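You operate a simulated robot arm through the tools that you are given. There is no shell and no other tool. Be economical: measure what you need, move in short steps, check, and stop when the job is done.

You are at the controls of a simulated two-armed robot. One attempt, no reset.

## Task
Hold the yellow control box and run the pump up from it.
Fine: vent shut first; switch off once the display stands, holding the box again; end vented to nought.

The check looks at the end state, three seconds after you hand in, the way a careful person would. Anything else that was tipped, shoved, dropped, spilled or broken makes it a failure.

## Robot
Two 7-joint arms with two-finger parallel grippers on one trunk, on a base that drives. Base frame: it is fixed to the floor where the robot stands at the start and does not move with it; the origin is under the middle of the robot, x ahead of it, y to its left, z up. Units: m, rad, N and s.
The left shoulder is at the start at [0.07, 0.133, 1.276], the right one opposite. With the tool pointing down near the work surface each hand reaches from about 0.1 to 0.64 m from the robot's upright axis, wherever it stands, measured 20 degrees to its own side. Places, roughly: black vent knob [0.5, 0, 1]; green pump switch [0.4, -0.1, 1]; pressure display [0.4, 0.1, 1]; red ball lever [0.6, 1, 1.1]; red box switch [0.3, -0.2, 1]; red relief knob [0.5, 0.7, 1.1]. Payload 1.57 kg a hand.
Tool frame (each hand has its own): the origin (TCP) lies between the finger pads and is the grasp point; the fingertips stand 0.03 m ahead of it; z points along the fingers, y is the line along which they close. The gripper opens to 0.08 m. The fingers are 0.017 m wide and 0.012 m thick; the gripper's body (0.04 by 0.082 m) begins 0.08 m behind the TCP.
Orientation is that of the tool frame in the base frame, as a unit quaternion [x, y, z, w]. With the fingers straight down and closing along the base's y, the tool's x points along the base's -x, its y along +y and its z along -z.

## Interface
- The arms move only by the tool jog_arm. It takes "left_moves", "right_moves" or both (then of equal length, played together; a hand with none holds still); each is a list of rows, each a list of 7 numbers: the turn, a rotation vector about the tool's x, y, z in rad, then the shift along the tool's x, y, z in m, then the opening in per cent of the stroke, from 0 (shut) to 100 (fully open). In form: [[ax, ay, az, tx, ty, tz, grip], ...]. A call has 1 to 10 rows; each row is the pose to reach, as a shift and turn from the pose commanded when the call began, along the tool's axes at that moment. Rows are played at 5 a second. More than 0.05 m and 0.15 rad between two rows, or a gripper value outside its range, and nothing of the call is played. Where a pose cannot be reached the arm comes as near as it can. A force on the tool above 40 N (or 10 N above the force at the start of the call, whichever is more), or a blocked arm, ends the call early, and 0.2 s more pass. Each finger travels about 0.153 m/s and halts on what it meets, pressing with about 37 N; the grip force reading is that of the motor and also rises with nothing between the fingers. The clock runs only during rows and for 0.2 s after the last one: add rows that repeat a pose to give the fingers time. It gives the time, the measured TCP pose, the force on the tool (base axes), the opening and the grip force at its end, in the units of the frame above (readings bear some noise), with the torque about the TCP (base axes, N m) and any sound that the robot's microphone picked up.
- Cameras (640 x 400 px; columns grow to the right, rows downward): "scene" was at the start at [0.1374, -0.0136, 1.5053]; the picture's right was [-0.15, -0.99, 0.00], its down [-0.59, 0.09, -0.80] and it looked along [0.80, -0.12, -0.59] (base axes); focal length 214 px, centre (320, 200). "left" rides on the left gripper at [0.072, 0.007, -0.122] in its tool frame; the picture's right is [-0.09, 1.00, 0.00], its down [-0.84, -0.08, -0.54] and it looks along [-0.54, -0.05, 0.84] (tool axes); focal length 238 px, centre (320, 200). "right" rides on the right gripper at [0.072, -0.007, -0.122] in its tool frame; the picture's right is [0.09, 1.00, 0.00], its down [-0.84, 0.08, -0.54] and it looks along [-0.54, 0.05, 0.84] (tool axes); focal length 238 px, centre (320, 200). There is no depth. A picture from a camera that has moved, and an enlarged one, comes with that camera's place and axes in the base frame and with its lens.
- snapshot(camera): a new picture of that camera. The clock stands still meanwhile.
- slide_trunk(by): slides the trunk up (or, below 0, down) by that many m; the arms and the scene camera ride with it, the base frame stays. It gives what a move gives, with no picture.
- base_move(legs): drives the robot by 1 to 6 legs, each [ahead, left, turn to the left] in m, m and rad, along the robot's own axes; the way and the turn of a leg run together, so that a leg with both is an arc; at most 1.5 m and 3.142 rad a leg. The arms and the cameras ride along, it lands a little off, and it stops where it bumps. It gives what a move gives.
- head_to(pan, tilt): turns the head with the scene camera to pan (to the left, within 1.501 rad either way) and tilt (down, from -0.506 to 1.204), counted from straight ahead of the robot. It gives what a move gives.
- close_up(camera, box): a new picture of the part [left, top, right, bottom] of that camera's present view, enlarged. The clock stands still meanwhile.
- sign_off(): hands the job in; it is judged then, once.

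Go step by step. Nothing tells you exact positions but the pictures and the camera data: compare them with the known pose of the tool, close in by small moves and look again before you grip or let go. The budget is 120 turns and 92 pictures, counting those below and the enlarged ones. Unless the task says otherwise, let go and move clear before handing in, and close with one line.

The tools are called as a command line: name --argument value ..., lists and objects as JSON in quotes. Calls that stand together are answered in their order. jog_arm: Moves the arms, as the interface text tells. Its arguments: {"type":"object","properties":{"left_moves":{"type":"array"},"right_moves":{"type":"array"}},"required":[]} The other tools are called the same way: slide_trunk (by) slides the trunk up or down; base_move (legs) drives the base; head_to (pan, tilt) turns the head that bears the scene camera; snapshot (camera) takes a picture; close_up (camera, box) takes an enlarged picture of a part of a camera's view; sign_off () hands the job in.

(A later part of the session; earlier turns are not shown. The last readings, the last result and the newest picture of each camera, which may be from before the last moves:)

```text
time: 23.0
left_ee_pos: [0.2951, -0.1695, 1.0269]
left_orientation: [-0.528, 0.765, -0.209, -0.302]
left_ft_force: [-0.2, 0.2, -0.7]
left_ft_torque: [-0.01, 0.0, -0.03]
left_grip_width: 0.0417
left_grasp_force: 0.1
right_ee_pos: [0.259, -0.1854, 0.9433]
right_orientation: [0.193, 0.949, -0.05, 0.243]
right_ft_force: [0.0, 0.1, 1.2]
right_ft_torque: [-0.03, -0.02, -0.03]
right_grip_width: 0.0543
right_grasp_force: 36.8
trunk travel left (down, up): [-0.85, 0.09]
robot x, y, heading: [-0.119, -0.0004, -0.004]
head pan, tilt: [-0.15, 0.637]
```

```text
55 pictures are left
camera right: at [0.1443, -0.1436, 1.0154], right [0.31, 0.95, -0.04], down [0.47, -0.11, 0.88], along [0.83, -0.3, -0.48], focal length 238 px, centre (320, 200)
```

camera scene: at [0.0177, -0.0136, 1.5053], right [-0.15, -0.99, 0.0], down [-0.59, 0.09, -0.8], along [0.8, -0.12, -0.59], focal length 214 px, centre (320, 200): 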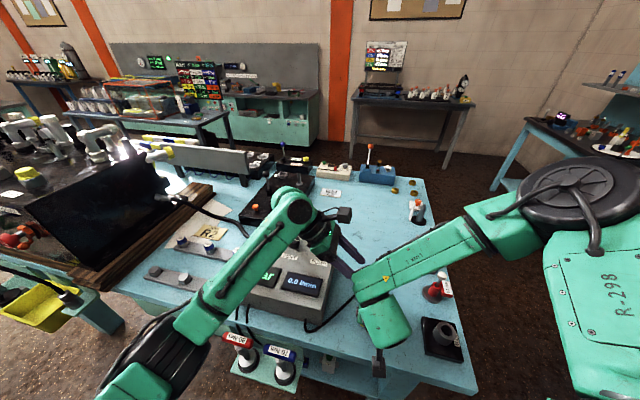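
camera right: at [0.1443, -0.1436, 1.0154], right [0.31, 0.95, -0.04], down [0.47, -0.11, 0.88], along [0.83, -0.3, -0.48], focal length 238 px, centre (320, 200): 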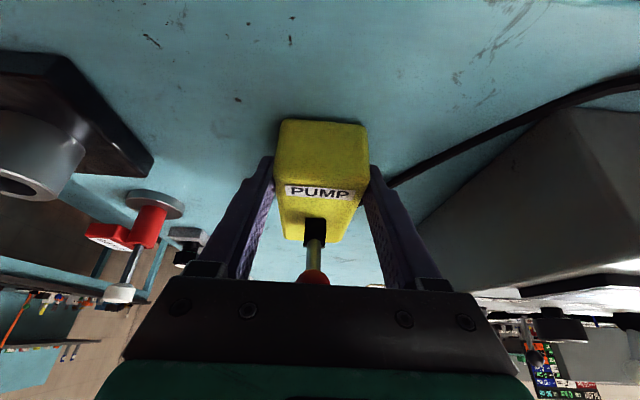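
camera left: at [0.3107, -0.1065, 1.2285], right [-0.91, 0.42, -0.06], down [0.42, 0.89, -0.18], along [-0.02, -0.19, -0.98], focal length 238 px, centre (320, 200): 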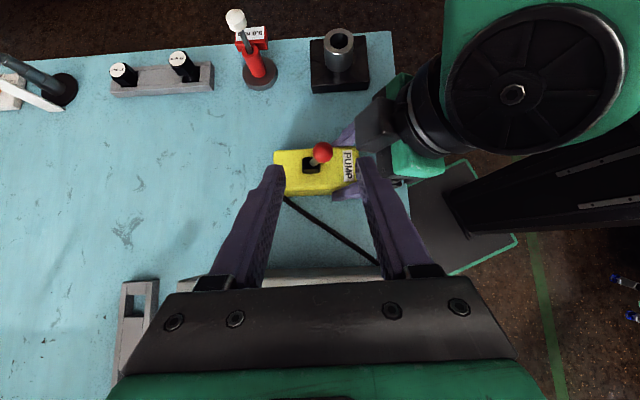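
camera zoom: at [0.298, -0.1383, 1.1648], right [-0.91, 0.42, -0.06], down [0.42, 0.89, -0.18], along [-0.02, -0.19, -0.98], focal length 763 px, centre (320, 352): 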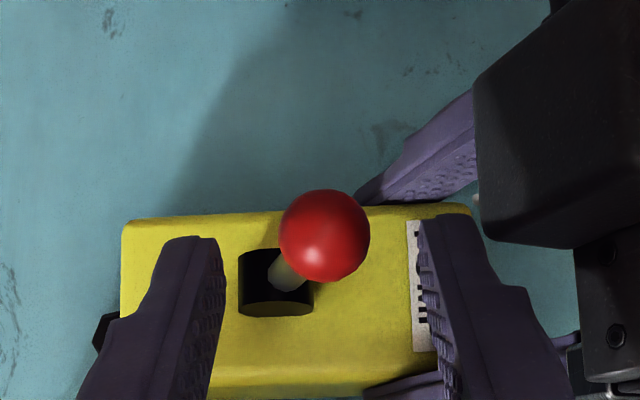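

Good view: the ball is centred between my fingers, and the right palm is close to the outer finger. I'll narrow the opening slightly, shift 2 mm away from the palm, and advance 24 mm.

jog_arm --left_moves '[[0, 0, 0, 0, -0.0015, 0, 43], [0, 0, 0, 0, -0.0015, 0.012, 43], [0, 0, 0, 0, -0.0015, 0.024, 43], [0, 0, 0, 0, -0.0015, 0.024, 43]]'

close_up --camera "left" --box '[220, 90, 420, 215]'

```text
time: 24.0
left_ee_pos: [0.2896, -0.1839, 1.0093]
left_orientation: [-0.528, 0.766, -0.208, -0.302]
left_ft_force: [0.2, -0.2, -0.8]
left_ft_torque: [-0.02, 0.0, 0.0]
left_grip_width: 0.0341
left_grasp_force: 0.1
right_ee_pos: [0.2598, -0.1844, 0.9429]
right_orientation: [0.192, 0.949, -0.05, 0.243]
right_ft_force: [-1.1, 0.0, 0.0]
right_ft_torque: [-0.03, 0.0, -0.03]
right_grip_width: 0.0547
right_grasp_force: 36.4
trunk travel left (down, up): [-0.85, 0.09]
robot x, y, heading: [-0.1211, 0.0012, 0.001]
head pan, tilt: [-0.15, 0.637]
```

```text
3.20 times, centred on (320, 152) of left
camera zoom: at [0.2932, -0.1541, 1.1473], right [-0.91, 0.42, -0.06], down [0.42, 0.89, -0.18], along [-0.02, -0.18, -0.98], focal length 763 px, centre (320, 352)
```

zoom: 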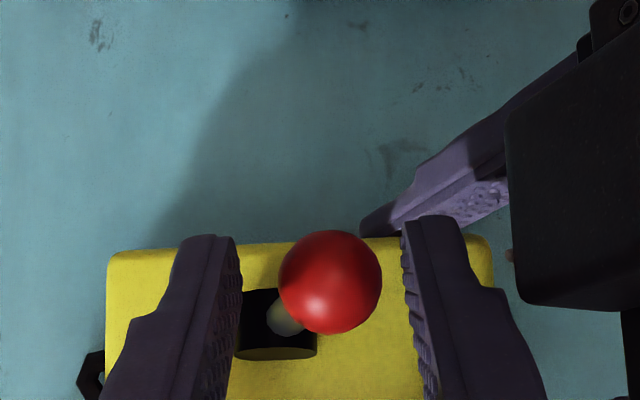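

The fingers straddle the ball. Now I'll push the lever over towards the far end (tool -y) and look at the display.

jog_arm --left_moves '[[0, 0, 0, 0, -0.01, 0, 43], [0, 0, 0, 0, -0.02, 0, 43], [0, 0, 0, 0, -0.03, 0, 43], [0, 0, 0, 0, -0.038, 0, 43]]'

close_up --camera "left" --box '[220, 90, 420, 215]'

snapshot --camera "scene"

```text
time: 25.0
left_ee_pos: [0.3244, -0.1992, 1.0097]
left_orientation: [-0.527, 0.766, -0.207, -0.302]
left_ft_force: [-1.7, -0.3, -0.1]
left_ft_torque: [0.03, 0.02, 0.01]
left_grip_width: 0.0356
left_grasp_force: 1.0
right_ee_pos: [0.2603, -0.1852, 0.9445]
right_orientation: [0.193, 0.95, -0.05, 0.243]
right_ft_force: [1.7, -0.4, -0.7]
right_ft_torque: [0.01, 0.12, 0.01]
right_grip_width: 0.0546
right_grasp_force: 37.2
trunk travel left (down, up): [-0.85, 0.09]
robot x, y, heading: [-0.1204, -0.0029, 0.005]
head pan, tilt: [-0.15, 0.637]
```

```text
3.20 times, centred on (320, 152) of left
camera zoom: at [0.329, -0.1675, 1.1474], right [-0.91, 0.42, -0.06], down [0.42, 0.89, -0.17], along [-0.02, -0.18, -0.98], focal length 763 px, centre (320, 352)
```

zoom: 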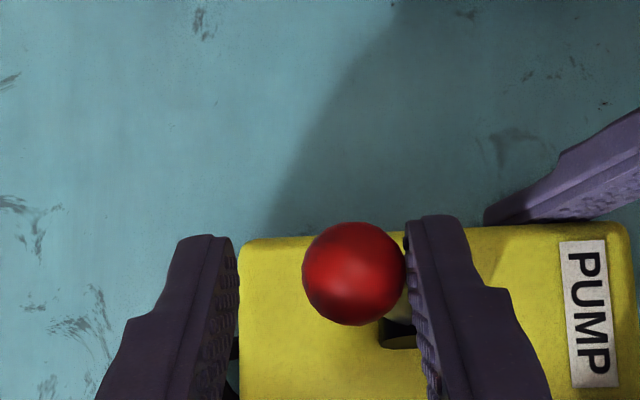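

```text
52 pictures are left
camera scene: at [0.0178, -0.0138, 1.5053], right [-0.15, -0.99, 0.0], down [-0.59, 0.09, -0.8], along [0.8, -0.12, -0.59], focal length 214 px, centre (320, 200)
```

scene: 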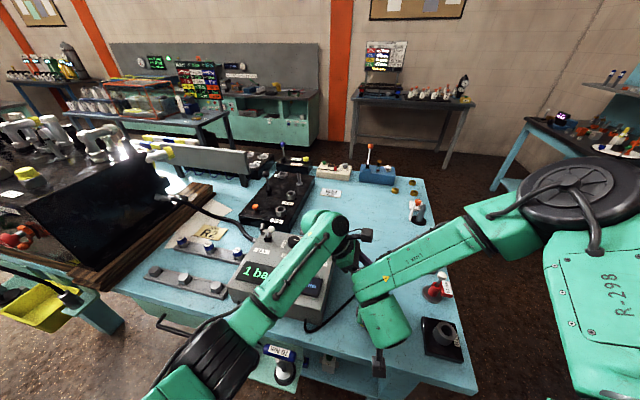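

The lever is over and the display has started to read 1 bar. I'll wait two seconds, holding, and watch it.

jog_arm --left_moves '[[0, 0, 0, 0, 0.004, 0, 43], [0, 0, 0, 0, 0.004, 0, 43], [0, 0, 0, 0, 0.004, 0, 43], [0, 0, 0, 0, 0.004, 0, 43], [0, 0, 0, 0, 0.004, 0, 43], [0, 0, 0, 0, 0.004, 0, 43], [0, 0, 0, 0, 0.004, 0, 43], [0, 0, 0, 0, 0.004, 0, 43], [0, 0, 0, 0, 0.004, 0, 43], [0, 0, 0, 0, 0.004, 0, 43]]'

close_up --camera "scene" --box '[210, 220, 370, 320]'

close_up --camera "left" --box '[220, 90, 420, 215]'

```text
time: 27.2
left_ee_pos: [0.3205, -0.197, 1.0092]
left_orientation: [-0.528, 0.766, -0.207, -0.303]
left_ft_force: [-0.1, 0.4, -0.4]
left_ft_torque: [-0.02, -0.03, -0.02]
left_grip_width: 0.0343
left_grasp_force: 0.0
right_ee_pos: [0.2596, -0.1853, 0.9439]
right_orientation: [0.193, 0.949, -0.049, 0.243]
right_ft_force: [-0.9, -0.3, -0.1]
right_ft_torque: [0.01, 0.05, -0.01]
right_grip_width: 0.0544
right_grasp_force: 37.2
trunk travel left (down, up): [-0.85, 0.09]
robot x, y, heading: [-0.118, 0.0012, -0.001]
head pan, tilt: [-0.15, 0.637]
```

```text
4.00 times, centred on (290, 270) of scene
camera zoom: at [0.0177, -0.0136, 1.5053], right [-0.15, -0.99, 0.0], down [-0.59, 0.09, -0.8], along [0.8, -0.12, -0.59], focal length 858 px, centre (440, -80)
```

zoom: 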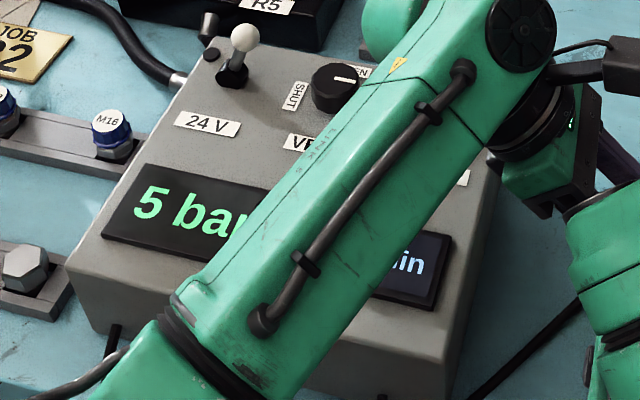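

```text
3.20 times, centred on (320, 152) of left
camera zoom: at [0.3251, -0.1663, 1.1476], right [-0.91, 0.42, -0.06], down [0.42, 0.89, -0.17], along [-0.02, -0.18, -0.98], focal length 763 px, centre (320, 352)
```

zoom: 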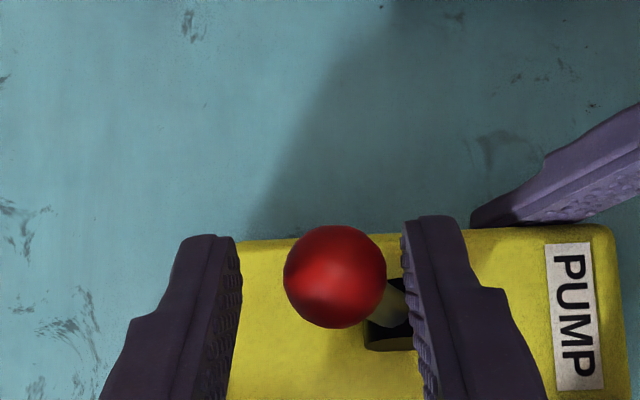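

Pressure is climbing (5 bar), so the vent is shut and the lever stays on. I'll keep waiting while holding the box.

jog_arm --left_moves '[[0, 0, 0, 0, 0, 0, 43], [0, 0, 0, 0, 0, 0, 43], [0, 0, 0, 0, 0, 0, 43], [0, 0, 0, 0, 0, 0, 43], [0, 0, 0, 0, 0, 0, 43], [0, 0, 0, 0, 0, 0, 43], [0, 0, 0, 0, 0, 0, 43], [0, 0, 0, 0, 0, 0, 43], [0, 0, 0, 0, 0, 0, 43], [0, 0, 0, 0, 0, 0, 43]]'

close_up --camera "scene" --box '[210, 220, 370, 320]'

```text
time: 29.4
left_ee_pos: [0.3216, -0.1972, 1.0093]
left_orientation: [-0.528, 0.766, -0.207, -0.302]
left_ft_force: [-0.4, -0.3, 0.1]
left_ft_torque: [0.0, -0.02, -0.01]
left_grip_width: 0.0345
left_grasp_force: 0.0
right_ee_pos: [0.2595, -0.1848, 0.9442]
right_orientation: [0.193, 0.949, -0.049, 0.243]
right_ft_force: [-0.3, -0.7, 0.0]
right_ft_torque: [0.0, 0.02, -0.04]
right_grip_width: 0.0543
right_grasp_force: 36.4
trunk travel left (down, up): [-0.85, 0.09]
robot x, y, heading: [-0.1195, 0.0021, -0.001]
head pan, tilt: [-0.15, 0.637]
```

```text
4.00 times, centred on (290, 270) of scene
camera zoom: at [0.0177, -0.0137, 1.5053], right [-0.15, -0.99, 0.0], down [-0.59, 0.09, -0.8], along [0.8, -0.12, -0.59], focal length 858 px, centre (440, -80)
```

zoom: 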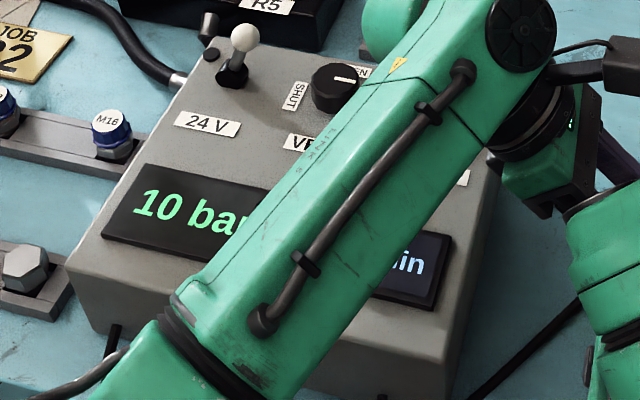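

10 bar and rising about 2 bar a second; I'll wait on.

jog_arm --left_moves '[[0, 0, 0, 0, 0, 0, 43], [0, 0, 0, 0, 0, 0, 43], [0, 0, 0, 0, 0, 0, 43], [0, 0, 0, 0, 0, 0, 43], [0, 0, 0, 0, 0, 0, 43], [0, 0, 0, 0, 0, 0, 43], [0, 0, 0, 0, 0, 0, 43], [0, 0, 0, 0, 0, 0, 43], [0, 0, 0, 0, 0, 0, 43], [0, 0, 0, 0, 0, 0, 43]]'

close_up --camera "scene" --box '[210, 220, 370, 320]'

jog_arm --left_moves '[[0, 0, 0, 0, 0, 0, 43], [0, 0, 0, 0, 0, 0, 43], [0, 0, 0, 0, 0, 0, 43], [0, 0, 0, 0, 0, 0, 43], [0, 0, 0, 0, 0, 0, 43], [0, 0, 0, 0, 0, 0, 43], [0, 0, 0, 0, 0, 0, 43], [0, 0, 0, 0, 0, 0, 43], [0, 0, 0, 0, 0, 0, 43], [0, 0, 0, 0, 0, 0, 43]]'

close_up --camera "scene" --box '[210, 220, 370, 320]'

```text
time: 31.6
left_ee_pos: [0.3214, -0.1965, 1.0099]
left_orientation: [-0.529, 0.765, -0.208, -0.302]
left_ft_force: [0.0, -0.4, 0.0]
left_ft_torque: [0.01, -0.02, 0.02]
left_grip_width: 0.0347
left_grasp_force: 0.0
right_ee_pos: [0.26, -0.1846, 0.9427]
right_orientation: [0.192, 0.95, -0.049, 0.242]
right_ft_force: [0.0, -0.2, 0.3]
right_ft_torque: [-0.02, -0.05, -0.01]
right_grip_width: 0.0545
right_grasp_force: 37.2
trunk travel left (down, up): [-0.85, 0.09]
robot x, y, heading: [-0.1175, -0.0023, 0.005]
head pan, tilt: [-0.15, 0.637]
```

```text
4.00 times, centred on (290, 270) of scene
camera zoom: at [0.0177, -0.0136, 1.5053], right [-0.15, -0.99, 0.0], down [-0.59, 0.09, -0.8], along [0.8, -0.12, -0.59], focal length 858 px, centre (440, -80)
```

zoom: 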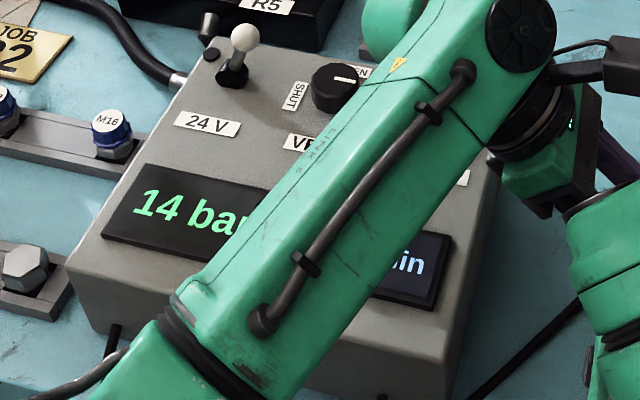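

```text
time: 33.8
left_ee_pos: [0.3224, -0.196, 1.0097]
left_orientation: [-0.528, 0.766, -0.208, -0.303]
left_ft_force: [0.9, 0.1, -1.9]
left_ft_torque: [-0.01, 0.01, -0.03]
left_grip_width: 0.0343
left_grasp_force: 0.0
right_ee_pos: [0.259, -0.1849, 0.9427]
right_orientation: [0.192, 0.949, -0.049, 0.243]
right_ft_force: [-0.7, -0.5, -0.2]
right_ft_torque: [-0.02, 0.01, -0.02]
right_grip_width: 0.0547
right_grasp_force: 36.9
trunk travel left (down, up): [-0.85, 0.09]
robot x, y, heading: [-0.1216, 0.0003, -0.001]
head pan, tilt: [-0.15, 0.637]
```

```text
4.00 times, centred on (290, 270) of scene
camera zoom: at [0.0177, -0.0136, 1.5053], right [-0.15, -0.99, 0.0], down [-0.59, 0.09, -0.8], along [0.8, -0.12, -0.59], focal length 858 px, centre (440, -80)
```

zoom: 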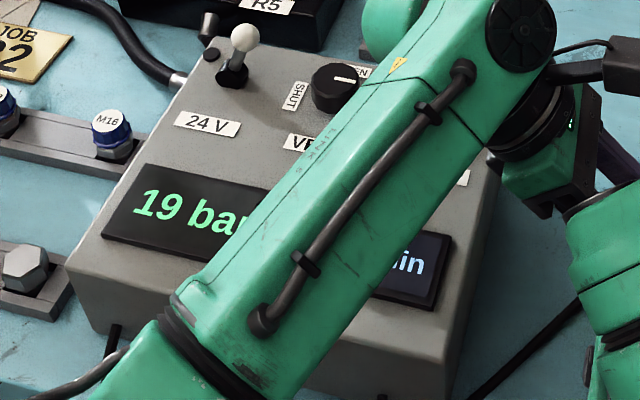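

19 bar and still rising steadily; more waiting.

jog_arm --left_moves '[[0, 0, 0, 0, 0, 0, 43], [0, 0, 0, 0, 0, 0, 43], [0, 0, 0, 0, 0, 0, 43], [0, 0, 0, 0, 0, 0, 43], [0, 0, 0, 0, 0, 0, 43], [0, 0, 0, 0, 0, 0, 43], [0, 0, 0, 0, 0, 0, 43], [0, 0, 0, 0, 0, 0, 43], [0, 0, 0, 0, 0, 0, 43], [0, 0, 0, 0, 0, 0, 43]]'

jog_arm --left_moves '[[0, 0, 0, 0, 0, 0, 43], [0, 0, 0, 0, 0, 0, 43], [0, 0, 0, 0, 0, 0, 43], [0, 0, 0, 0, 0, 0, 43], [0, 0, 0, 0, 0, 0, 43], [0, 0, 0, 0, 0, 0, 43], [0, 0, 0, 0, 0, 0, 43], [0, 0, 0, 0, 0, 0, 43], [0, 0, 0, 0, 0, 0, 43], [0, 0, 0, 0, 0, 0, 43]]'

close_up --camera "scene" --box '[210, 220, 370, 320]'

jog_arm --left_moves '[[0, 0, 0, 0, 0, 0, 43], [0, 0, 0, 0, 0, 0, 43], [0, 0, 0, 0, 0, 0, 43], [0, 0, 0, 0, 0, 0, 43], [0, 0, 0, 0, 0, 0, 43], [0, 0, 0, 0, 0, 0, 43], [0, 0, 0, 0, 0, 0, 43], [0, 0, 0, 0, 0, 0, 43], [0, 0, 0, 0, 0, 0, 43], [0, 0, 0, 0, 0, 0, 43]]'

close_up --camera "scene" --box '[210, 220, 370, 320]'

```text
time: 36.0
left_ee_pos: [0.3208, -0.1965, 1.01]
left_orientation: [-0.528, 0.766, -0.208, -0.302]
left_ft_force: [-0.1, 0.0, -0.1]
left_ft_torque: [0.02, 0.0, -0.02]
left_grip_width: 0.0345
left_grasp_force: 0.1
right_ee_pos: [0.2597, -0.1853, 0.9428]
right_orientation: [0.193, 0.949, -0.05, 0.243]
right_ft_force: [0.8, -0.4, 0.5]
right_ft_torque: [0.03, 0.03, -0.02]
right_grip_width: 0.0544
right_grasp_force: 36.4
trunk travel left (down, up): [-0.85, 0.09]
robot x, y, heading: [-0.1155, -0.002, -0.003]
head pan, tilt: [-0.15, 0.637]
```

```text
time: 38.2
left_ee_pos: [0.3208, -0.1979, 1.0092]
left_orientation: [-0.528, 0.766, -0.207, -0.302]
left_ft_force: [0.4, 0.2, 0.4]
left_ft_torque: [0.0, -0.01, 0.01]
left_grip_width: 0.0347
left_grasp_force: 0.1
right_ee_pos: [0.2601, -0.1852, 0.9424]
right_orientation: [0.193, 0.95, -0.048, 0.242]
right_ft_force: [0.0, 0.2, -0.1]
right_ft_torque: [-0.03, 0.0, -0.02]
right_grip_width: 0.0544
right_grasp_force: 36.3
trunk travel left (down, up): [-0.85, 0.09]
robot x, y, heading: [-0.1193, 0.0026, 0.003]
head pan, tilt: [-0.15, 0.637]
```

```text
4.00 times, centred on (290, 270) of scene
camera zoom: at [0.0177, -0.0137, 1.5053], right [-0.15, -0.99, 0.0], down [-0.59, 0.09, -0.8], along [0.8, -0.12, -0.59], focal length 858 px, centre (440, -80)
```

zoom: 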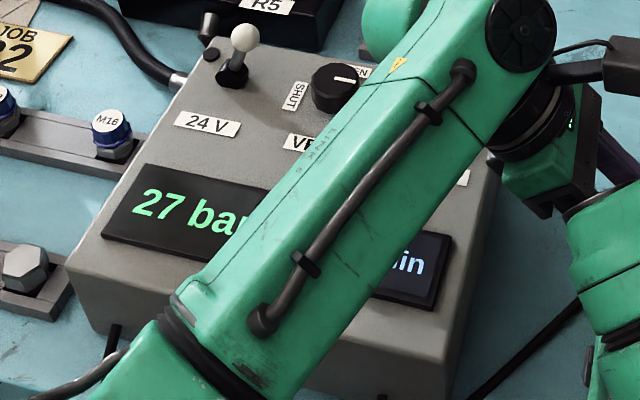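

```text
time: 40.4
left_ee_pos: [0.3215, -0.1972, 1.0102]
left_orientation: [-0.528, 0.767, -0.207, -0.301]
left_ft_force: [-0.6, 0.3, 0.1]
left_ft_torque: [-0.03, -0.01, 0.01]
left_grip_width: 0.0346
left_grasp_force: 0.0
right_ee_pos: [0.2593, -0.1845, 0.9431]
right_orientation: [0.192, 0.95, -0.05, 0.243]
right_ft_force: [-0.8, -0.1, 0.5]
right_ft_torque: [-0.01, 0.0, -0.03]
right_grip_width: 0.0545
right_grasp_force: 37.5
trunk travel left (down, up): [-0.85, 0.09]
robot x, y, heading: [-0.1225, -0.0034, 0.004]
head pan, tilt: [-0.15, 0.637]
```

```text
4.00 times, centred on (290, 270) of scene
camera zoom: at [0.0177, -0.0137, 1.5053], right [-0.15, -0.99, 0.0], down [-0.59, 0.09, -0.8], along [0.8, -0.12, -0.59], focal length 858 px, centre (440, -80)
```

zoom: 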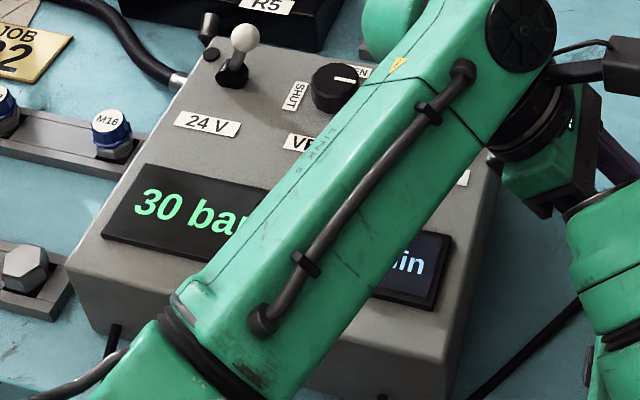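

30 bar, perhaps levelling; I'll check whether it stands.

jog_arm --left_moves '[[0, 0, 0, 0, 0, 0, 43], [0, 0, 0, 0, 0, 0, 43], [0, 0, 0, 0, 0, 0, 43], [0, 0, 0, 0, 0, 0, 43], [0, 0, 0, 0, 0, 0, 43], [0, 0, 0, 0, 0, 0, 43], [0, 0, 0, 0, 0, 0, 43], [0, 0, 0, 0, 0, 0, 43], [0, 0, 0, 0, 0, 0, 43], [0, 0, 0, 0, 0, 0, 43]]'

close_up --camera "scene" --box '[210, 220, 370, 320]'

jog_arm --left_moves '[[0, 0, 0, 0, 0, 0, 43], [0, 0, 0, 0, 0, 0, 43], [0, 0, 0, 0, 0, 0, 43], [0, 0, 0, 0, 0, 0, 43], [0, 0, 0, 0, 0, 0, 43], [0, 0, 0, 0, 0, 0, 43], [0, 0, 0, 0, 0, 0, 43], [0, 0, 0, 0, 0, 0, 43], [0, 0, 0, 0, 0, 0, 43], [0, 0, 0, 0, 0, 0, 43]]'

close_up --camera "scene" --box '[210, 220, 370, 320]'

```text
time: 42.6
left_ee_pos: [0.3211, -0.1981, 1.0105]
left_orientation: [-0.528, 0.766, -0.208, -0.302]
left_ft_force: [0.2, 0.9, 0.2]
left_ft_torque: [-0.02, 0.03, 0.0]
left_grip_width: 0.0345
left_grasp_force: 0.0
right_ee_pos: [0.2596, -0.1845, 0.9435]
right_orientation: [0.193, 0.949, -0.049, 0.243]
right_ft_force: [-0.5, -0.6, 0.1]
right_ft_torque: [0.0, 0.03, -0.06]
right_grip_width: 0.0548
right_grasp_force: 36.7
trunk travel left (down, up): [-0.85, 0.09]
robot x, y, heading: [-0.1195, -0.002, -0.002]
head pan, tilt: [-0.15, 0.637]
```

```text
4.00 times, centred on (290, 270) of scene
camera zoom: at [0.0177, -0.0136, 1.5053], right [-0.15, -0.99, 0.0], down [-0.59, 0.09, -0.8], along [0.8, -0.12, -0.59], focal length 858 px, centre (440, -80)
```

zoom: 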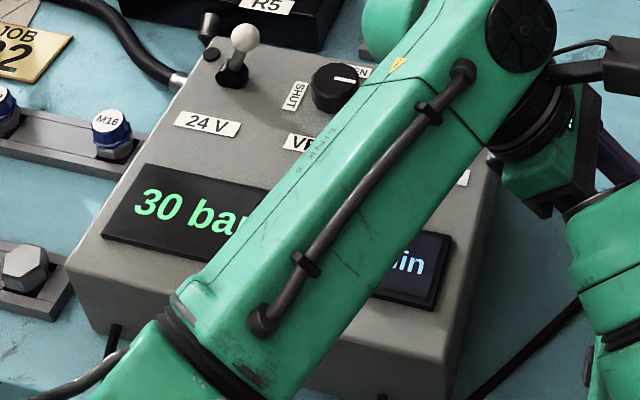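

```text
time: 44.8
left_ee_pos: [0.3213, -0.1955, 1.0096]
left_orientation: [-0.528, 0.766, -0.207, -0.302]
left_ft_force: [0.4, -0.3, 0.1]
left_ft_torque: [0.0, 0.0, -0.02]
left_grip_width: 0.0341
left_grasp_force: 0.1
right_ee_pos: [0.2587, -0.1846, 0.9426]
right_orientation: [0.192, 0.949, -0.049, 0.243]
right_ft_force: [0.5, -0.2, 0.2]
right_ft_torque: [-0.04, -0.02, -0.02]
right_grip_width: 0.0547
right_grasp_force: 37.3
trunk travel left (down, up): [-0.85, 0.09]
robot x, y, heading: [-0.1156, -0.0021, -0.001]
head pan, tilt: [-0.15, 0.637]
```

```text
4.00 times, centred on (290, 270) of scene
camera zoom: at [0.0177, -0.0136, 1.5053], right [-0.15, -0.99, 0.0], down [-0.59, 0.09, -0.8], along [0.8, -0.12, -0.59], focal length 858 px, centre (440, -80)
```

zoom: 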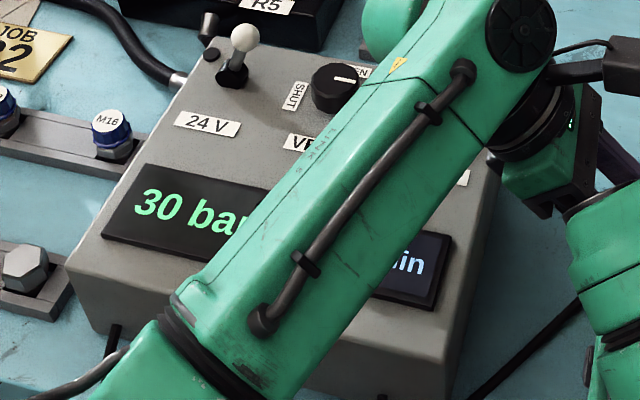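

The display stands at 30 bar. Still holding the box, I'll narrow the left fingers and push the lever back to off.

jog_arm --left_moves '[[0, 0, 0, 0, 0, 0, 37], [0, 0, 0, 0, 0.01, 0, 37], [0, 0, 0, 0, 0.02, 0, 37], [0, 0, 0, 0, 0.03, 0, 37], [0, 0, 0, 0, 0.036, 0, 37], [0, 0, 0, 0, 0.036, 0, 37]]'

close_up --camera "left" --box '[220, 90, 420, 215]'

close_up --camera "scene" --box '[210, 220, 370, 320]'

```text
time: 46.2
left_ee_pos: [0.2868, -0.1853, 1.011]
left_orientation: [-0.529, 0.766, -0.207, -0.302]
left_ft_force: [0.7, -0.5, -0.8]
left_ft_torque: [0.0, 0.02, 0.0]
left_grip_width: 0.0295
left_grasp_force: 0.1
right_ee_pos: [0.2588, -0.1843, 0.9426]
right_orientation: [0.191, 0.95, -0.048, 0.243]
right_ft_force: [0.2, -0.3, 0.6]
right_ft_torque: [-0.02, 0.03, -0.02]
right_grip_width: 0.0546
right_grasp_force: 37.0
trunk travel left (down, up): [-0.85, 0.09]
robot x, y, heading: [-0.118, 0.0011, 0.002]
head pan, tilt: [-0.15, 0.637]
```

```text
3.20 times, centred on (320, 152) of left
camera zoom: at [0.2912, -0.1538, 1.1478], right [-0.91, 0.42, -0.06], down [0.42, 0.89, -0.17], along [-0.02, -0.18, -0.98], focal length 763 px, centre (320, 352)
```

zoom: 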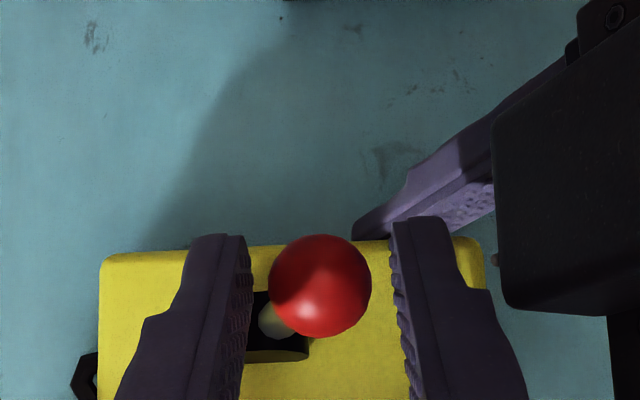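

```text
4.00 times, centred on (290, 270) of scene
camera zoom: at [0.0178, -0.0137, 1.5053], right [-0.15, -0.99, 0.0], down [-0.59, 0.09, -0.8], along [0.8, -0.12, -0.59], focal length 858 px, centre (440, -80)
```

zoom: 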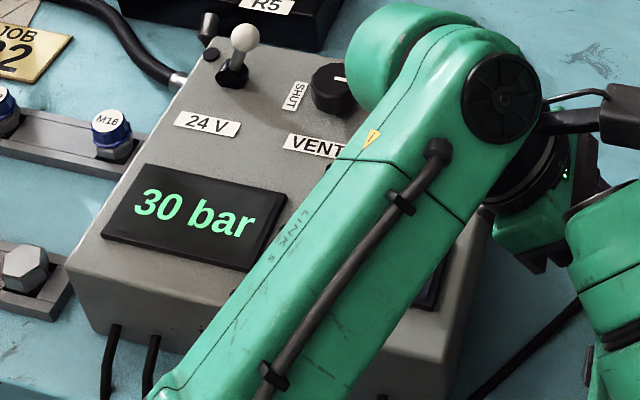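

The lever is back at off and the pressure holds at 30 bar. I'll back the left hand out along its axis, then up.

jog_arm --left_moves '[[0, 0, 0, 0, 0, 0, 45], [0, 0, 0, 0, 0, -0.025, 45], [0, 0, 0, 0, 0, -0.05, 45], [0, 0, 0, 0, 0, -0.09, 55], [0, 0, 0, 0.01, 0, -0.12, 65], [0, 0, 0, 0.02, -0.01, -0.15, 65], [0, 0, 0, 0.02, -0.01, -0.15, 65]]'

snapshot --camera "left"

```text
time: 47.8
left_ee_pos: [0.3287, -0.1054, 1.1344]
left_orientation: [-0.528, 0.766, -0.207, -0.302]
left_ft_force: [-0.4, -0.4, 1.1]
left_ft_torque: [0.0, -0.01, 0.0]
left_grip_width: 0.0522
left_grasp_force: 0.0
right_ee_pos: [0.259, -0.1848, 0.9429]
right_orientation: [0.192, 0.949, -0.049, 0.243]
right_ft_force: [0.4, 0.4, -1.1]
right_ft_torque: [-0.01, -0.01, -0.02]
right_grip_width: 0.0544
right_grasp_force: 36.8
trunk travel left (down, up): [-0.85, 0.09]
robot x, y, heading: [-0.1195, 0.0005, 0.002]
head pan, tilt: [-0.15, 0.637]
```

```text
40 pictures are left
camera left: at [0.3323, -0.0749, 1.2723], right [-0.91, 0.42, -0.06], down [0.42, 0.89, -0.18], along [-0.02, -0.18, -0.98], focal length 238 px, centre (320, 200)
```

left: 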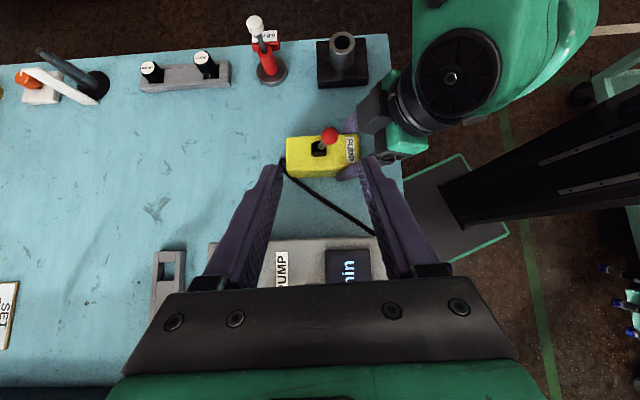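

The lever is off and clear. Now the right hand lets go of the box and backs out, while the left returns upright above the knob.

jog_arm --left_moves '[[0.0155, -0.093, -0.039, -0.012, -0.012, -0.02, 65], [0.031, -0.186, -0.0786, -0.024, -0.024, -0.035, 65], [0.0465, -0.279, -0.118, -0.036, -0.036, -0.05, 65], [0.062, -0.3715, -0.1573, -0.048, -0.048, -0.065, 65], [0.0775, -0.464, -0.197, -0.06, -0.06, -0.08, 65], [0.093, -0.557, -0.236, -0.072, -0.072, -0.09, 65], [0.1085, -0.65, -0.275, -0.084, -0.084, -0.1, 65], [0.124, -0.743, -0.3146, -0.095, -0.0948, -0.11, 65], [0.124, -0.743, -0.3146, -0.095, -0.0948, -0.11, 65]]' --right_moves '[[0, 0, 0, 0, 0, 0, 80], [0, 0, 0, 0, 0, 0, 100], [0, 0, 0, 0, 0, 0, 100], [0, 0, 0, 0, 0, -0.015, 100], [0, 0, 0, 0, 0, -0.03, 100], [0, 0, 0, 0, 0, -0.05, 100], [0, 0, 0, 0, 0, -0.07, 100], [0, 0, 0, 0, 0, -0.09, 100], [0, 0, 0, 0, 0, -0.09, 100]]'

snapshot --camera "left"

snapshot --camera "right"

```text
time: 49.8
left_ee_pos: [0.4531, -0.0001, 1.145]
left_orientation: [-0.695, 0.719, -0.001, -0.001]
left_ft_force: [0.5, -0.5, -0.6]
left_ft_torque: [-0.04, 0.03, -0.01]
left_grip_width: 0.0519
left_grasp_force: 0.1
left hand out of reach, approached as far as the arm can: row 7, 8, 9
right_ee_pos: [0.2199, -0.1679, 1.0201]
right_orientation: [0.192, 0.95, -0.048, 0.243]
right_ft_force: [0.0, -0.2, 0.2]
right_ft_torque: [-0.01, 0.03, -0.01]
right_grip_width: 0.08
right_grasp_force: 0.0
trunk travel left (down, up): [-0.85, 0.09]
robot x, y, heading: [-0.1204, -0.0005, -0.003]
head pan, tilt: [-0.15, 0.637]
```

```text
39 pictures are left
camera left: at [0.4428, -0.0715, 1.2671], right [-0.99, 0.13, 0.0], down [0.11, 0.83, 0.54], along [0.07, 0.54, -0.84], focal length 238 px, centre (320, 200)
```

left: 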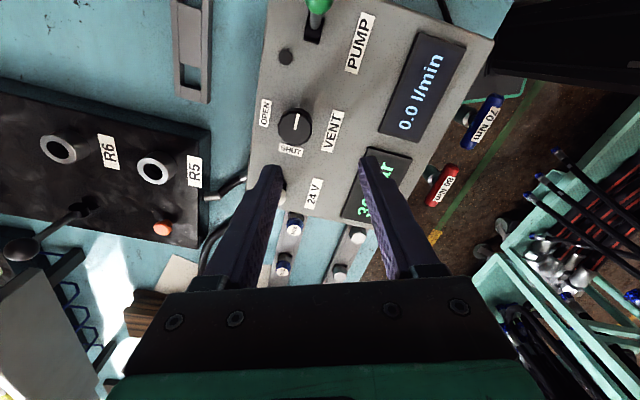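

```text
38 pictures are left
camera right: at [0.1045, -0.1264, 1.0934], right [0.31, 0.95, -0.04], down [0.47, -0.11, 0.88], along [0.83, -0.3, -0.48], focal length 238 px, centre (320, 200)
```

right: 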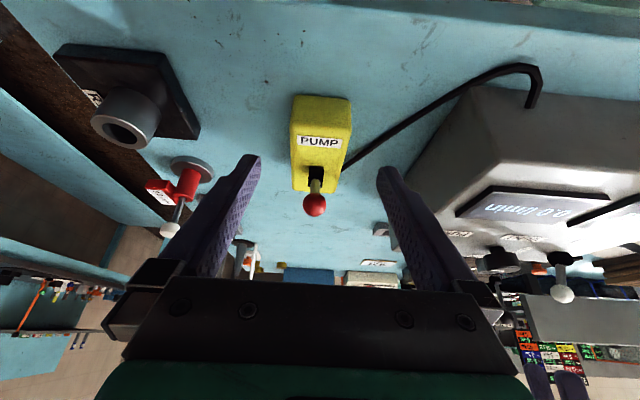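

The box sits where it was. The left hand can't quite reach the knob from here, so I'll raise the right hand well clear and drive 0.08 m forward again.

jog_arm --right_moves '[[0, 0, 0, -0.02, 0, -0.035, 100], [0, 0, 0, -0.04, 0, -0.07, 100], [0, 0, 0, -0.06, 0, -0.1, 100], [0, 0, 0, -0.06, 0, -0.1, 100]]'

base_move --legs '[[0.08, 0, 0]]'

snapshot --camera "scene"

close_up --camera "left" --box '[220, 60, 420, 185]'

```text
time: 50.8
left_ee_pos: [0.4527, 0.0005, 1.1457]
left_orientation: [-0.695, 0.719, 0.0, -0.002]
left_ft_force: [0.0, 0.3, 0.8]
left_ft_torque: [0.01, 0.0, 0.01]
left_grip_width: 0.0521
left_grasp_force: 0.0
right_ee_pos: [0.2223, -0.1703, 1.1386]
right_orientation: [0.192, 0.949, -0.049, 0.244]
right_ft_force: [-0.6, -1.6, 0.2]
right_ft_torque: [-0.02, -0.02, -0.01]
right_grip_width: 0.08
right_grasp_force: 0.1
trunk travel left (down, up): [-0.85, 0.09]
robot x, y, heading: [-0.1186, 0.0017, -0.001]
head pan, tilt: [-0.15, 0.637]
```

```text
time: 51.9
left_ee_pos: [0.5258, -0.0008, 1.1487]
left_orientation: [-0.694, 0.72, -0.001, 0.001]
left_ft_force: [-0.3, 0.7, 0.5]
left_ft_torque: [-0.03, -0.06, 0.02]
left_grip_width: 0.0519
left_grasp_force: 0.0
right_ee_pos: [0.296, -0.171, 1.1399]
right_orientation: [0.193, 0.949, -0.048, 0.245]
right_ft_force: [-0.2, -0.2, 0.8]
right_ft_torque: [-0.02, -0.06, -0.02]
right_grip_width: 0.0799
right_grasp_force: 0.1
trunk travel left (down, up): [-0.85, 0.09]
robot x, y, heading: [-0.0413, 0.0002, -0.003]
head pan, tilt: [-0.15, 0.637]
```

```text
37 pictures are left
camera scene: at [0.0886, -0.0136, 1.5062], right [-0.15, -0.99, 0.0], down [-0.58, 0.09, -0.81], along [0.8, -0.12, -0.59], focal length 214 px, centre (320, 200)
```

scene: 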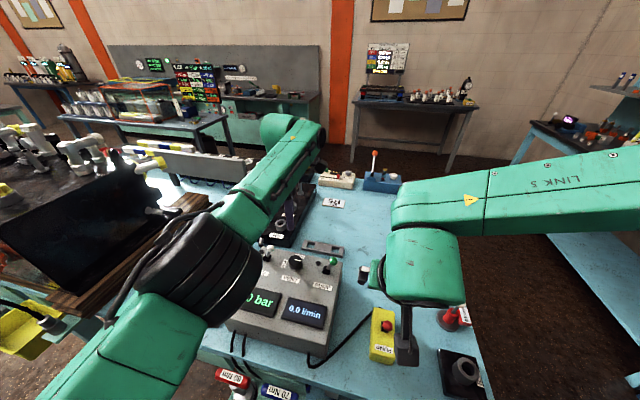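

```text
3.20 times, centred on (320, 122) of left
camera zoom: at [0.5145, -0.0721, 1.2707], right [-0.99, 0.13, -0.01], down [0.1, 0.83, 0.54], along [0.07, 0.54, -0.84], focal length 763 px, centre (320, 448)
```

zoom: 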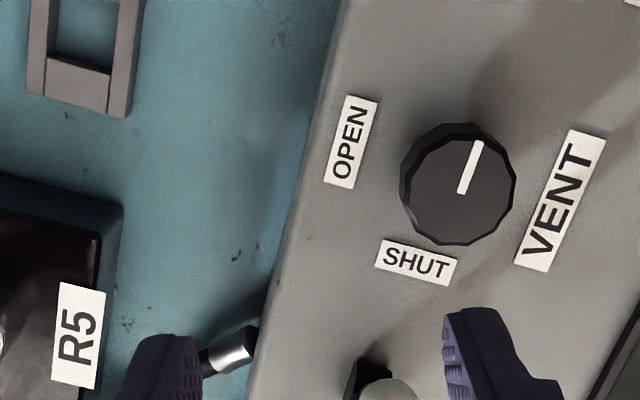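

I'll move 47 mm back over the knob, come down to just above it, and check centring.

jog_arm --left_moves '[[0, 0, 0, 0, 0.025, 0, 70], [0, 0, 0, 0, 0.047, 0.02, 70], [0, 0, 0, 0, 0.047, 0.05, 70], [0, 0, 0, 0, 0.047, 0.07, 70], [0, 0, 0, 0, 0.047, 0.07, 70]]'

close_up --camera "left" --box '[240, 110, 400, 210]'

```text
time: 53.1
left_ee_pos: [0.5409, 0.0253, 1.0763]
left_orientation: [-0.695, 0.719, 0.0, 0.0]
left_ft_force: [-0.3, 0.4, 0.5]
left_ft_torque: [-0.03, -0.01, -0.02]
left_grip_width: 0.056
left_grasp_force: 0.1
left hand out of reach, approached as far as the arm can: row 1, 2, 3, 4, 5
right_ee_pos: [0.3006, -0.1708, 1.1384]
right_orientation: [0.193, 0.949, -0.05, 0.244]
right_ft_force: [-0.4, 0.0, 0.9]
right_ft_torque: [-0.01, -0.04, -0.04]
right_grip_width: 0.0799
right_grasp_force: 0.0
trunk travel left (down, up): [-0.85, 0.09]
robot x, y, heading: [-0.0437, -0.0022, -0.003]
head pan, tilt: [-0.15, 0.637]
```

```text
4.00 times, centred on (320, 160) of left
camera zoom: at [0.5296, -0.0459, 1.1993], right [-0.99, 0.13, 0.0], down [0.11, 0.83, 0.54], along [0.07, 0.54, -0.84], focal length 953 px, centre (320, 360)
```

zoom: 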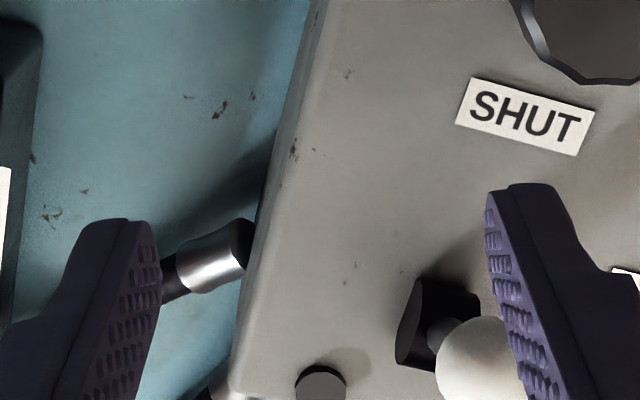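

The arm strayed off because the yaw is awkward from this configuration, and the fingers are near the white toggle. I'll go straight up and unwind the yaw before trying again.

jog_arm --left_moves '[[0, 0, 0, 0, 0, -0.04, 70], [0, 0, 0, 0, 0, -0.08, 70], [0, 0, 0.13, 0, 0.01, -0.09, 70], [0, 0, 0.26, 0.005, 0.02, -0.09, 70], [0, 0, 0.39, 0.01, 0.03, -0.09, 70], [0, 0, 0.52, 0.015, 0.04, -0.09, 70], [0, 0, 0.65, 0.02, 0.05, -0.09, 70], [0, 0, 0.78, 0.025, 0.06, -0.09, 70], [0, 0, 0.78, 0.025, 0.065, -0.09, 70]]'

snapshot --camera "left"

snapshot --camera "scene"

```text
time: 55.1
left_ee_pos: [0.529, 0.0259, 1.1762]
left_orientation: [-0.368, 0.93, -0.001, -0.001]
left_ft_force: [0.5, -0.1, 1.0]
left_ft_torque: [-0.04, -0.02, -0.01]
left_grip_width: 0.0559
left_grasp_force: 0.0
left hand out of reach, approached as far as the arm can: row 4, 5, 6, 7, 8, 9
right_ee_pos: [0.301, -0.1716, 1.1381]
right_orientation: [0.193, 0.949, -0.049, 0.243]
right_ft_force: [0.3, -1.1, -0.3]
right_ft_torque: [0.0, 0.01, 0.0]
right_grip_width: 0.0802
right_grasp_force: 0.0
trunk travel left (down, up): [-0.85, 0.09]
robot x, y, heading: [-0.0412, -0.0038, -0.002]
head pan, tilt: [-0.15, 0.637]
```

```text
34 pictures are left
camera left: at [0.471, -0.0192, 1.2977], right [-0.61, 0.79, 0.0], down [0.66, 0.52, 0.54], along [0.43, 0.33, -0.84], focal length 238 px, centre (320, 200)
```

left: 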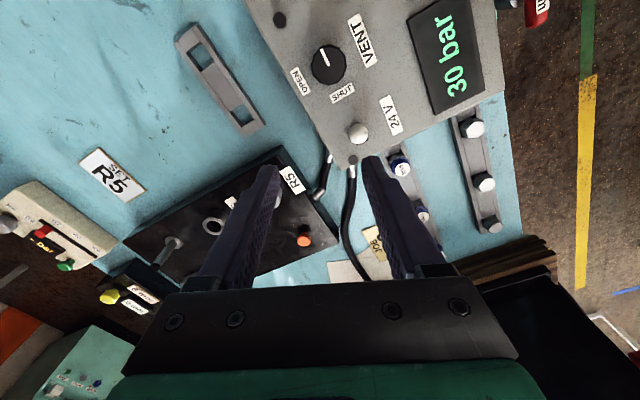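

```text
33 pictures are left
camera scene: at [0.0964, -0.0137, 1.5054], right [-0.15, -0.99, 0.0], down [-0.59, 0.09, -0.8], along [0.8, -0.12, -0.59], focal length 214 px, centre (320, 200)
```

scene: 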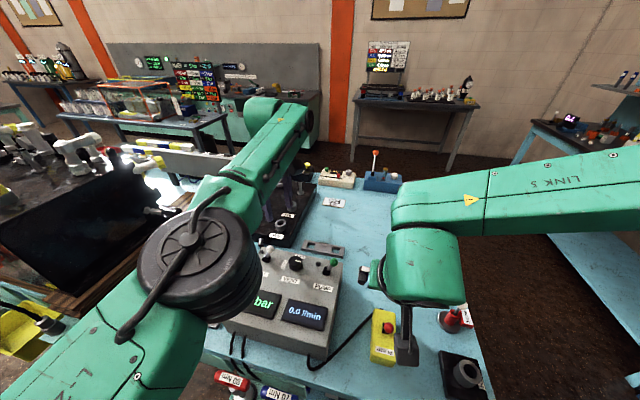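

The arm refuses to come inward in this posture. I'll lift it high and towards its starting posture to unfold it.

jog_arm --left_moves '[[0, 0, 0.08, 0, 0, -0.03, 70], [0, 0, 0.16, 0, 0, -0.06, 70], [0, 0, 0.24, 0, 0, -0.09, 70], [0, 0, 0.32, 0, 0, -0.12, 70], [0, 0, 0.4, 0.01, 0.015, -0.15, 70], [0, 0, 0.48, 0.02, 0.03, -0.18, 70], [0, 0, 0.56, 0.03, 0.05, -0.18, 70], [0, 0, 0.64, 0.04, 0.07, -0.18, 70], [0, 0, 0.75, 0.045, 0.09, -0.18, 70], [0, 0, 0.75, 0.045, 0.09, -0.18, 70]]'

snapshot --camera "scene"

```text
time: 57.3
left_ee_pos: [0.4353, 0.0587, 1.3559]
left_orientation: [-0.002, 1.0, 0.001, 0.0]
left_ft_force: [-0.2, -1.5, 0.1]
left_ft_torque: [0.03, 0.02, -0.01]
left_grip_width: 0.0559
left_grasp_force: 0.0
left hand out of reach, approached as far as the arm can: row 2, 3, 4, 5, 6, 7
right_ee_pos: [0.3015, -0.1721, 1.137]
right_orientation: [0.192, 0.95, -0.048, 0.243]
right_ft_force: [0.4, -0.4, 0.0]
right_ft_torque: [0.04, -0.01, 0.02]
right_grip_width: 0.0799
right_grasp_force: 0.1
trunk travel left (down, up): [-0.85, 0.09]
robot x, y, heading: [-0.0388, 0.0002, -0.002]
head pan, tilt: [-0.15, 0.637]
```

```text
32 pictures are left
camera scene: at [0.0973, -0.0161, 1.5052], right [-0.15, -0.99, 0.0], down [-0.59, 0.09, -0.8], along [0.79, -0.12, -0.59], focal length 214 px, centre (320, 200)
```

scene: 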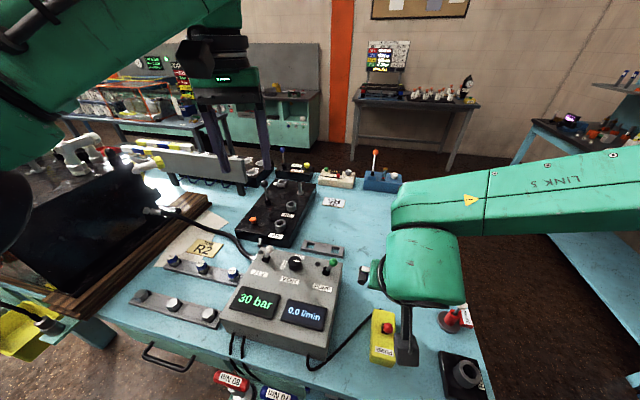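

The arm is unfolded again at its starting posture. I'll come over the knob as I did the first time.

jog_arm --left_moves '[[0, 0, -0.1, -0.007, -0.0126, 0.04, 70], [0, 0, -0.2, -0.014, -0.025, 0.08, 70], [0, 0, -0.32, -0.021, -0.038, 0.12, 70], [0, 0, -0.44, -0.028, -0.05, 0.16, 70], [0, 0, -0.56, -0.035, -0.063, 0.2, 70], [0, 0, -0.68, -0.035, -0.063, 0.23, 70], [0, 0, -0.785, -0.035, -0.063, 0.27, 70], [0, 0, -0.785, -0.035, -0.063, 0.27, 70]]'

close_up --camera "left" --box '[240, 90, 400, 190]'

```text
time: 59.1
left_ee_pos: [0.4697, -0.0029, 1.0865]
left_orientation: [-0.387, 0.922, 0.0, -0.001]
left_ft_force: [-0.8, 0.1, 0.6]
left_ft_torque: [-0.01, 0.01, 0.01]
left_grip_width: 0.0561
left_grasp_force: 0.0
right_ee_pos: [0.302, -0.1712, 1.1386]
right_orientation: [0.193, 0.95, -0.05, 0.242]
right_ft_force: [-0.5, -1.1, 0.4]
right_ft_torque: [0.01, 0.01, -0.02]
right_grip_width: 0.0801
right_grasp_force: 0.0
trunk travel left (down, up): [-0.85, 0.09]
robot x, y, heading: [-0.0416, 0.0013, 0.003]
head pan, tilt: [-0.15, 0.637]
```

```text
4.00 times, centred on (320, 140) of left
camera zoom: at [0.4138, -0.0504, 1.2076], right [-0.64, 0.76, 0.0], down [0.64, 0.54, 0.54], along [0.41, 0.35, -0.84], focal length 953 px, centre (320, 440)
```

zoom: 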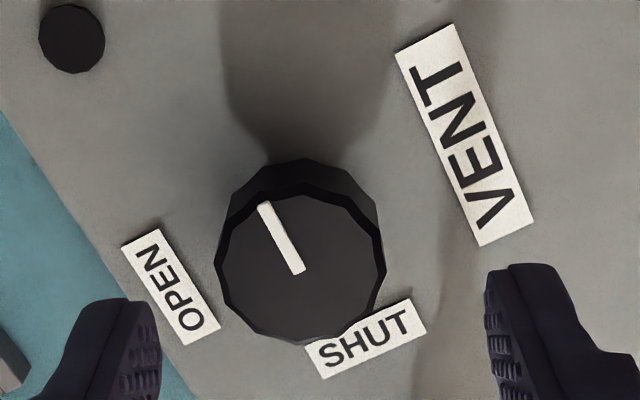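

Centred but for 4 mm. I'll correct, go down 5 cm, grip, and turn clockwise the first part.

jog_arm --left_moves '[[0, 0, 0, 0, -0.004, 0.02, 70], [0, 0, 0, 0, -0.004, 0.037, 70], [0, 0, 0, 0, -0.004, 0.05, 70], [0, 0, 0, 0, -0.004, 0.05, 20], [0, 0, 0, 0, -0.004, 0.05, 20], [0, 0, 0.13, 0, -0.004, 0.05, 20], [0, 0, 0.26, 0, -0.004, 0.05, 20], [0, 0, 0.39, 0, -0.004, 0.05, 20], [0, 0, 0.52, 0, -0.004, 0.05, 20]]'

close_up --camera "left" --box '[240, 110, 400, 210]'

```text
time: 61.1
left_ee_pos: [0.4717, -0.004, 1.0373]
left_orientation: [-0.135, 0.991, 0.001, -0.001]
left_ft_force: [-5.9, 3.7, -3.3]
left_ft_torque: [0.32, -0.02, 0.05]
left_grip_width: 0.0367
left_grasp_force: 43.5
right_ee_pos: [0.3003, -0.1699, 1.1382]
right_orientation: [0.193, 0.949, -0.049, 0.244]
right_ft_force: [-0.6, 0.6, 0.2]
right_ft_torque: [0.01, 0.0, -0.03]
right_grip_width: 0.0798
right_grasp_force: 0.0
trunk travel left (down, up): [-0.85, 0.09]
robot x, y, heading: [-0.0445, -0.0007, 0.003]
head pan, tilt: [-0.15, 0.637]
```

```text
4.00 times, centred on (320, 160) of left
camera zoom: at [0.3992, -0.017, 1.1578], right [-0.18, 0.98, 0.0], down [0.83, 0.15, 0.54], along [0.53, 0.1, -0.84], focal length 953 px, centre (320, 360)
```

zoom: 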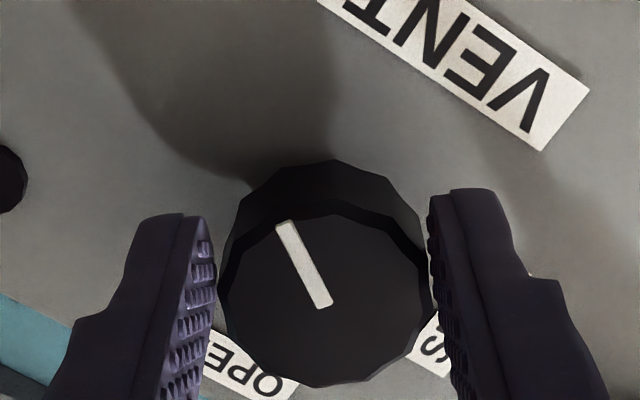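

It's turning with the hand. Continuing clockwise for the rest of the quarter turn.

jog_arm --left_moves '[[0, 0, 0.13, 0, 0, 0, 20], [0, 0, 0.26, 0, 0, 0, 20], [0, 0, 0.39, 0, 0, 0, 20], [0, 0, 0.52, 0, 0, 0, 20], [0, 0, 0.65, 0, 0, 0, 20], [0, 0, 0.78, 0, 0, 0, 20], [0, 0, 0.91, 0, 0, 0, 20], [0, 0, 1.03, 0, 0, 0, 20]]'

close_up --camera "left" --box '[240, 110, 400, 210]'

snapshot --camera "scene"

```text
time: 62.9
left_ee_pos: [0.4733, 0.0038, 1.0363]
left_orientation: [0.369, 0.929, -0.001, 0.0]
left_ft_force: [-0.2, 28.0, -0.8]
left_ft_torque: [1.12, 0.09, 1.01]
left_grip_width: 0.0368
left_grasp_force: 43.3
right_ee_pos: [0.3034, -0.1632, 1.1387]
right_orientation: [0.192, 0.949, -0.054, 0.244]
right_ft_force: [-0.7, 0.2, 0.9]
right_ft_torque: [-0.03, -0.06, 0.02]
right_grip_width: 0.0799
right_grasp_force: 0.0
trunk travel left (down, up): [-0.85, 0.09]
robot x, y, heading: [-0.0407, 0.0007, -0.002]
head pan, tilt: [-0.15, 0.637]
```

```text
4.00 times, centred on (320, 160) of left
camera zoom: at [0.4246, 0.0584, 1.1576], right [0.75, 0.66, 0.0], down [0.56, -0.63, 0.54], along [0.36, -0.41, -0.84], focal length 953 px, centre (320, 360)
```

zoom: 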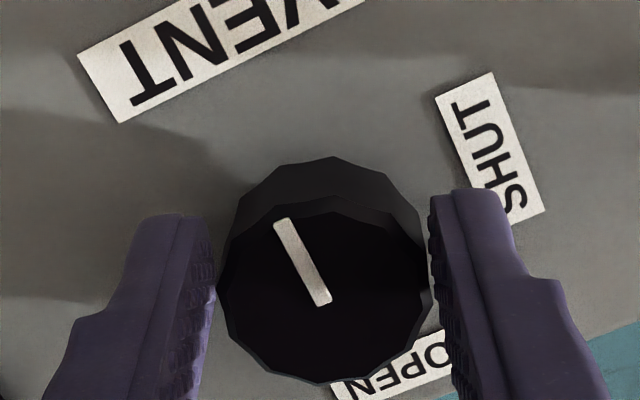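

```text
28 pictures are left
camera scene: at [0.0969, -0.0028, 1.5054], right [-0.15, -0.99, 0.01], down [-0.59, 0.08, -0.8], along [0.8, -0.12, -0.59], focal length 214 px, centre (320, 200)
```

scene: 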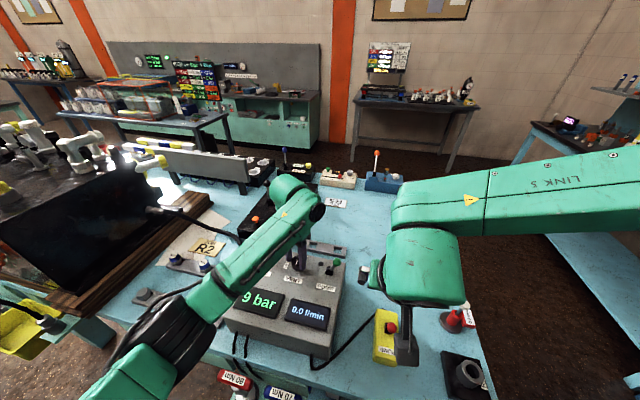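

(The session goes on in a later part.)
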